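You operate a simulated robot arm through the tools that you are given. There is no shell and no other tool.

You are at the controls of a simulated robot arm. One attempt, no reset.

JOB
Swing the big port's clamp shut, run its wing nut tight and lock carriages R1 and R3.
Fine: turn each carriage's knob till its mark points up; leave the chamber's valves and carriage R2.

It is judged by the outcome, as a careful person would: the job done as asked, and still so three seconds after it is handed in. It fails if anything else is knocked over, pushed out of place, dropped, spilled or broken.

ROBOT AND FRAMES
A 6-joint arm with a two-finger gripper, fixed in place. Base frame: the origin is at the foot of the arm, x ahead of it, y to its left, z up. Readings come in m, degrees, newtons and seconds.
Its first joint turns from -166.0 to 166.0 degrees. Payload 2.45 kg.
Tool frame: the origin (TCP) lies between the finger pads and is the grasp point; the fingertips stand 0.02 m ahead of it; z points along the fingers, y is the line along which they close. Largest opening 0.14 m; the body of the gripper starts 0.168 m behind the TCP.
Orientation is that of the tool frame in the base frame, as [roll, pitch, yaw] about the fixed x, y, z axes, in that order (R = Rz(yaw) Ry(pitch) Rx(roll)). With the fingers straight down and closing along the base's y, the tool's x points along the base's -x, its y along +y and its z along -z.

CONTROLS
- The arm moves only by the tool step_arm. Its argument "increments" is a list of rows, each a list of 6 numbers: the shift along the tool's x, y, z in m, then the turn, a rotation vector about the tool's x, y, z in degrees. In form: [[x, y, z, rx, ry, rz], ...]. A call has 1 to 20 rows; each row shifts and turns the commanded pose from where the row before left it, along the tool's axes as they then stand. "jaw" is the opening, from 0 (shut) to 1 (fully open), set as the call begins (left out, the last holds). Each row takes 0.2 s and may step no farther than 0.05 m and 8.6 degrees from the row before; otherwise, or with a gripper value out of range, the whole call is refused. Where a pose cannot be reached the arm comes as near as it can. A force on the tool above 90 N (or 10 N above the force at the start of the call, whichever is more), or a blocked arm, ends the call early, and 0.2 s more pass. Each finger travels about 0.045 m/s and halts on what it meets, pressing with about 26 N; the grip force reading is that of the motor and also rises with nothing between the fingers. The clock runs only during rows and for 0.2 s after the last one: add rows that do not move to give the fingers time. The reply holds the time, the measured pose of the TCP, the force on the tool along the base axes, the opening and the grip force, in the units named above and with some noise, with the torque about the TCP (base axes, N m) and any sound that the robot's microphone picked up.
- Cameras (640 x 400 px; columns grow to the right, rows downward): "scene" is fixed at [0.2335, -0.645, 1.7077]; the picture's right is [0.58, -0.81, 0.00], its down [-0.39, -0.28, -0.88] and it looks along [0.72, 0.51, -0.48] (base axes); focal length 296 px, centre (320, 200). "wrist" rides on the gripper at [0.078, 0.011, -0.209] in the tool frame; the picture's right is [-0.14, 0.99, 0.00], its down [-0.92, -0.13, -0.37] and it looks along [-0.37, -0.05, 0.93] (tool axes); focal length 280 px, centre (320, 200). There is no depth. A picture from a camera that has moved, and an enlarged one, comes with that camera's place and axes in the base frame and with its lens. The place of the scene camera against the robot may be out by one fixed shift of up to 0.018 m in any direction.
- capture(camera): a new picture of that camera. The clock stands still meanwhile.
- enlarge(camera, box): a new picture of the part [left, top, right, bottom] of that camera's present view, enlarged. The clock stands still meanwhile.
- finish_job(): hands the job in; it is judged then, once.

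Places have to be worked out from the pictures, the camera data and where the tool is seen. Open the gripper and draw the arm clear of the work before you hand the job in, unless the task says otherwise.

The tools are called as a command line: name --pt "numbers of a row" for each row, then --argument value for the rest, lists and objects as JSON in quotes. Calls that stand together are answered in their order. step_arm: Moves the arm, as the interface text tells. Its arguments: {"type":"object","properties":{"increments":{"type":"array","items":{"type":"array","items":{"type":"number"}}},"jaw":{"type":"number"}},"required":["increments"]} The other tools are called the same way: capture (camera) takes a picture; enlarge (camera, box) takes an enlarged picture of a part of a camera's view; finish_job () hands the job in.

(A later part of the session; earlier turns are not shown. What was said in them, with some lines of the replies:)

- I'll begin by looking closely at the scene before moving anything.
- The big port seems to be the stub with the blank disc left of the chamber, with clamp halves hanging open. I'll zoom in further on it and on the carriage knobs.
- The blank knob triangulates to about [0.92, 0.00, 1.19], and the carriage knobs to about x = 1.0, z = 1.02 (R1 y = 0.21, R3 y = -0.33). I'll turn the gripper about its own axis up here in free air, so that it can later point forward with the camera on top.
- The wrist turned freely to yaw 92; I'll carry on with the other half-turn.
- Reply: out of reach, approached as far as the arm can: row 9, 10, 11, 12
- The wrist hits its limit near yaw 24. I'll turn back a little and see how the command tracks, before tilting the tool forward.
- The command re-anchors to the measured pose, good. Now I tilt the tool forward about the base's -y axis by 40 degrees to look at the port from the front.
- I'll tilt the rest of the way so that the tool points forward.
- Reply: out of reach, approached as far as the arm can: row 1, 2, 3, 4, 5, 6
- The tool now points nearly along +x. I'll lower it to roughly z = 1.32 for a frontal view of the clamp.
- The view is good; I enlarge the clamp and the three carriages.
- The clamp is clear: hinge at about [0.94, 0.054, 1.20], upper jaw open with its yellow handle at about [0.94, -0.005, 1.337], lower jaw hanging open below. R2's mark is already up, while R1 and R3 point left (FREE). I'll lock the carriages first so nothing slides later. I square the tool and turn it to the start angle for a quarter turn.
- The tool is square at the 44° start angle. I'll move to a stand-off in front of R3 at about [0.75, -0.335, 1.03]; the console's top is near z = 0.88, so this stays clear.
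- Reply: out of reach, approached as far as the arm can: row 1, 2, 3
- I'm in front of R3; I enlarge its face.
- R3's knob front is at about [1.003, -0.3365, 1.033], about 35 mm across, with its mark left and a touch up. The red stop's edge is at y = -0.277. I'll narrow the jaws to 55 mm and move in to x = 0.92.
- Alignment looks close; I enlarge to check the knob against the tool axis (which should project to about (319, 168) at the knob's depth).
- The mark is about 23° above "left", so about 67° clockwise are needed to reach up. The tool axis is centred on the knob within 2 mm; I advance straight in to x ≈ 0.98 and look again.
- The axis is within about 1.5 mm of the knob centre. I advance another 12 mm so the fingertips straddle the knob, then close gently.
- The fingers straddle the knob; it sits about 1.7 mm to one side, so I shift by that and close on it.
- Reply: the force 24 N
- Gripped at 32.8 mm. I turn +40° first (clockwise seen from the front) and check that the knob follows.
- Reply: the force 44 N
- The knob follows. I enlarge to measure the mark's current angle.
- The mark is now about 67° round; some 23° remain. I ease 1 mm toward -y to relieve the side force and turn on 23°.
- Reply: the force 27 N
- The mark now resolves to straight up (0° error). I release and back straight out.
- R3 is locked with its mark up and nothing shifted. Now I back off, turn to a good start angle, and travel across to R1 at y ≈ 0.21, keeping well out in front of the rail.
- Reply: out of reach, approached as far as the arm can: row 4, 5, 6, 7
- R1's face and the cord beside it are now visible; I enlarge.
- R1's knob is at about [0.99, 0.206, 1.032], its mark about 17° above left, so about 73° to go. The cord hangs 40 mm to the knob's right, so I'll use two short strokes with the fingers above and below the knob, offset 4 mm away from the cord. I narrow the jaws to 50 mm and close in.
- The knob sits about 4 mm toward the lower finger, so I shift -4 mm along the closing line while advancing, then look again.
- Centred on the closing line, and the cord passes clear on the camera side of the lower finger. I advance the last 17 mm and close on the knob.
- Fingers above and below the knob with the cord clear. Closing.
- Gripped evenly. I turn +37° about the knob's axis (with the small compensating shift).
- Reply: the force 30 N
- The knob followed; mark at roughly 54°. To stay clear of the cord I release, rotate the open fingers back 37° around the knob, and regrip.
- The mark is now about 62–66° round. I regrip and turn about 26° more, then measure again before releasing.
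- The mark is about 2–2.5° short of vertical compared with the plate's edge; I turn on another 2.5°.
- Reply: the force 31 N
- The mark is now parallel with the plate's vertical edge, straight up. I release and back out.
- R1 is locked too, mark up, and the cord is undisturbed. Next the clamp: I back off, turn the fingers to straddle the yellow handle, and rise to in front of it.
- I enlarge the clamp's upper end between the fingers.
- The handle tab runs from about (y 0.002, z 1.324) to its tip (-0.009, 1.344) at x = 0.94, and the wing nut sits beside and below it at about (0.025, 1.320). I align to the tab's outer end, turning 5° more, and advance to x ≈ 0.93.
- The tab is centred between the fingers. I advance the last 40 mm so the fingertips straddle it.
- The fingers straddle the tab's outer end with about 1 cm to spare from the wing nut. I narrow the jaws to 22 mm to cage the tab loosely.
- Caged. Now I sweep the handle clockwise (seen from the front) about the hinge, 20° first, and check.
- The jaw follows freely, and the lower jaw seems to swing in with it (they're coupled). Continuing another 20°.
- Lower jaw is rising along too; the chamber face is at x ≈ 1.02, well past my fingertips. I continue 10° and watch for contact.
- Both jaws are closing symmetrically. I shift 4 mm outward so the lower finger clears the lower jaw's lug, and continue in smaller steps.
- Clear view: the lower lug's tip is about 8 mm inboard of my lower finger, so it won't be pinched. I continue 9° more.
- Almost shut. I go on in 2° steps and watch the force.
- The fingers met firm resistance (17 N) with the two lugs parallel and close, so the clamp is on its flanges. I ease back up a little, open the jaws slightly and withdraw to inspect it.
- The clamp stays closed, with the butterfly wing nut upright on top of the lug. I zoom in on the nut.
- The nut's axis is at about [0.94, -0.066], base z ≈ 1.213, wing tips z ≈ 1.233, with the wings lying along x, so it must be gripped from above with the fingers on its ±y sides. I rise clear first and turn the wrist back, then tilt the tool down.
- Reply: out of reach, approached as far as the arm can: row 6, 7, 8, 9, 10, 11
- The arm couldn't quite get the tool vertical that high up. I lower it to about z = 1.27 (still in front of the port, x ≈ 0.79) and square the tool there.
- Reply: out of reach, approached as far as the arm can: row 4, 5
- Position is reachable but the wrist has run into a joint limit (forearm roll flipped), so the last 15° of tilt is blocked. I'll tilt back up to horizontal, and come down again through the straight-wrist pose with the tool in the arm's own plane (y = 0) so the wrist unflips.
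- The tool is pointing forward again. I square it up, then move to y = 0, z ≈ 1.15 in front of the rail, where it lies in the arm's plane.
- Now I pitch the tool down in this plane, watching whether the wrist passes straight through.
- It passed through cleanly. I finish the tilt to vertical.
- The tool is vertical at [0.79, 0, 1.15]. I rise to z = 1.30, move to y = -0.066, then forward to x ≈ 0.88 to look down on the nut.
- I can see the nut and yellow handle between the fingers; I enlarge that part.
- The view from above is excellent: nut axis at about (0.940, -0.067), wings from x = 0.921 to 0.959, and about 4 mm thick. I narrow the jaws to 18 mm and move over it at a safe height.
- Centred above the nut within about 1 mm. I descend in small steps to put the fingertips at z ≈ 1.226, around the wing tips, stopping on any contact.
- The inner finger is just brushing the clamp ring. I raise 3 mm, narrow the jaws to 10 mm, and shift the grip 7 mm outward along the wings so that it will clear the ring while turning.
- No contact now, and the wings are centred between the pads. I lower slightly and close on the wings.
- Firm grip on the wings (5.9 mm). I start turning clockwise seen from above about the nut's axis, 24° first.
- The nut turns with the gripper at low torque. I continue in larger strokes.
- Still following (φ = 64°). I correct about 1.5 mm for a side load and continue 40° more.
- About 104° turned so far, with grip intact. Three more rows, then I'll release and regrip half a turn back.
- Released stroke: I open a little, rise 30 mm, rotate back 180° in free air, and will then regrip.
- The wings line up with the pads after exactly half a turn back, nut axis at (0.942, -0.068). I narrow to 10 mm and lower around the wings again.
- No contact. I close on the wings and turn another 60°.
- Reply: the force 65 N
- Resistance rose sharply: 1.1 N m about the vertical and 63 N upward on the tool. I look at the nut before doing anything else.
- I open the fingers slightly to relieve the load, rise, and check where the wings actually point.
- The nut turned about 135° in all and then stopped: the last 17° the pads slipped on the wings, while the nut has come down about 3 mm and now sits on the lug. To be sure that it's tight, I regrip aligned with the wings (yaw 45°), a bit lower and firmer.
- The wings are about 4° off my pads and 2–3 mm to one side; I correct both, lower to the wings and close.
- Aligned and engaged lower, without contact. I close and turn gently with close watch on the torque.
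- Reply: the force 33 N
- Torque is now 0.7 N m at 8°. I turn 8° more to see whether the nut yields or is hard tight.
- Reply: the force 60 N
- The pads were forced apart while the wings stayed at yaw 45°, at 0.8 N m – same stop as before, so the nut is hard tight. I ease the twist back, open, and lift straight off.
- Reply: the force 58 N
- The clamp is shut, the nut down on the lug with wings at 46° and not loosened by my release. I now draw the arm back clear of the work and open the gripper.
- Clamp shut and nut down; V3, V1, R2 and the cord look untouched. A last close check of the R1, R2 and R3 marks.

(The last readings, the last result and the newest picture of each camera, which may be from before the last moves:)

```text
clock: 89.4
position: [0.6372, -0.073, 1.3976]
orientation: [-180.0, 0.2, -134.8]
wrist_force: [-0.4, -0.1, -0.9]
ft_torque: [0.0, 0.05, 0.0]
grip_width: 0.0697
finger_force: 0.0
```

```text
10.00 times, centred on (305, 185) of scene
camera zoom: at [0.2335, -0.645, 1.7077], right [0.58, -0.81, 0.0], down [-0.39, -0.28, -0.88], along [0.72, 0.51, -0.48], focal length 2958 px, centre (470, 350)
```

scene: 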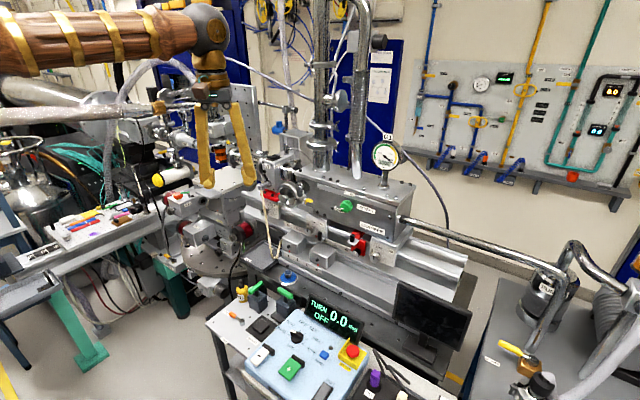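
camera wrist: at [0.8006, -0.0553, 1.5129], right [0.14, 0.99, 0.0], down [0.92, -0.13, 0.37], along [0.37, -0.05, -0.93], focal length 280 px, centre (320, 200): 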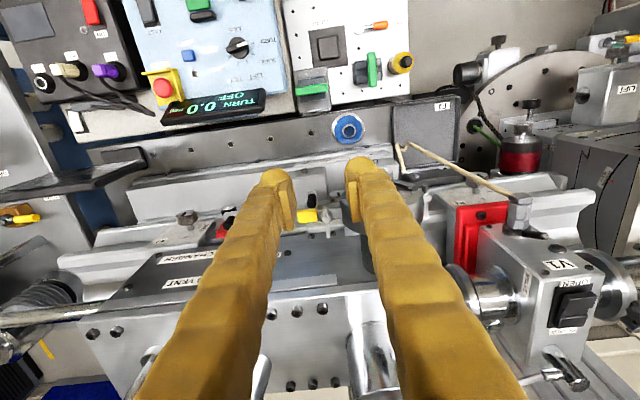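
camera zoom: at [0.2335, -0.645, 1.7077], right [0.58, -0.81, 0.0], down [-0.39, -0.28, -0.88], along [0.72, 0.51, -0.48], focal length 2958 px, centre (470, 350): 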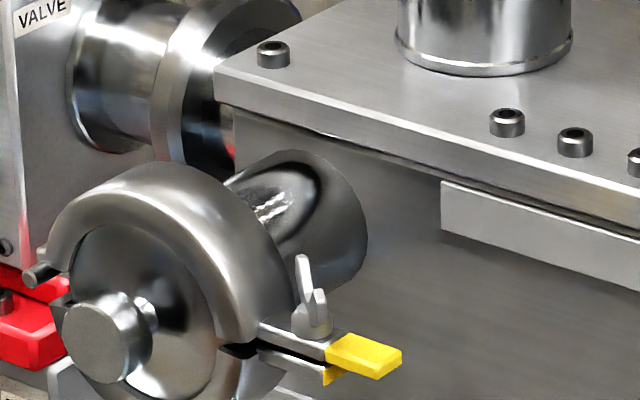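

All three marks stand upright, the clamp is shut with the nut seated, and nothing else has moved. I open the gripper fully in free space before handing in.

step_arm --pt "0 0 -0.02 0 0 0" --pt "0 0 -0.02 0 0 0" --pt "0 0 0 0 0 0" --pt "0 0 0 0 0 0" --pt "0 0 0 0 0 0" --jaw 1.0

enlarge --camera "scene" --box '[220, 130, 420, 270]'

```text
clock: 90.6
position: [0.6352, -0.0759, 1.4365]
orientation: [-179.9, 0.2, -134.9]
wrist_force: [-0.1, 0.1, 0.2]
ft_torque: [-0.01, -0.01, 0.01]
grip_width: 0.14
finger_force: 0.0
```

```text
2.86 times, centred on (320, 200) of scene
camera zoom: at [0.2335, -0.645, 1.7077], right [0.58, -0.81, 0.0], down [-0.39, -0.28, -0.88], along [0.72, 0.51, -0.48], focal length 845 px, centre (320, 200)
```

zoom: 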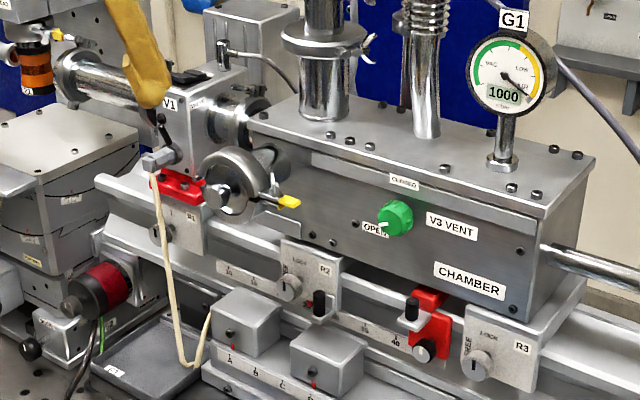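

The gripper is open and clear of the work, the clamp is closed and tight, R1 and R3 are locked, and R2 and the valves are as they were. Handing in.

finish_job

```text
The job is handed in.
```

The clamp on the big port is shut, its wing nut is tight, and carriages R1 and R3 are locked. I've handed the job in and haven't had a verdict back.

- **Clamp:** I swung the upper jaw shut by its yellow handle, and the lower jaw closed with it. The handle hasn't moved since it met firm resistance. A small gap remains between the two lugs, which I took as normal for this clamp.
- **Wing nut:** It turned about 135° clockwise, came down about 3 mm onto the lug, and then stopped hard. I tried it twice, at up to about 1.1 N m. Both times it stopped at the same angle and the gripper slipped on the wings, so I took that as tight.
- **R1 and R3:** Both knob marks now point up, within a few degrees.
- **Left alone:** I didn't touch R2 or the chamber's valves. They look unchanged, and so does the cord hanging by R1.

While I was lining up on the nut, one finger brushed the clamp ring at about 10 N. I saw no effect from it. The gripper is open and drawn back clear of the work.
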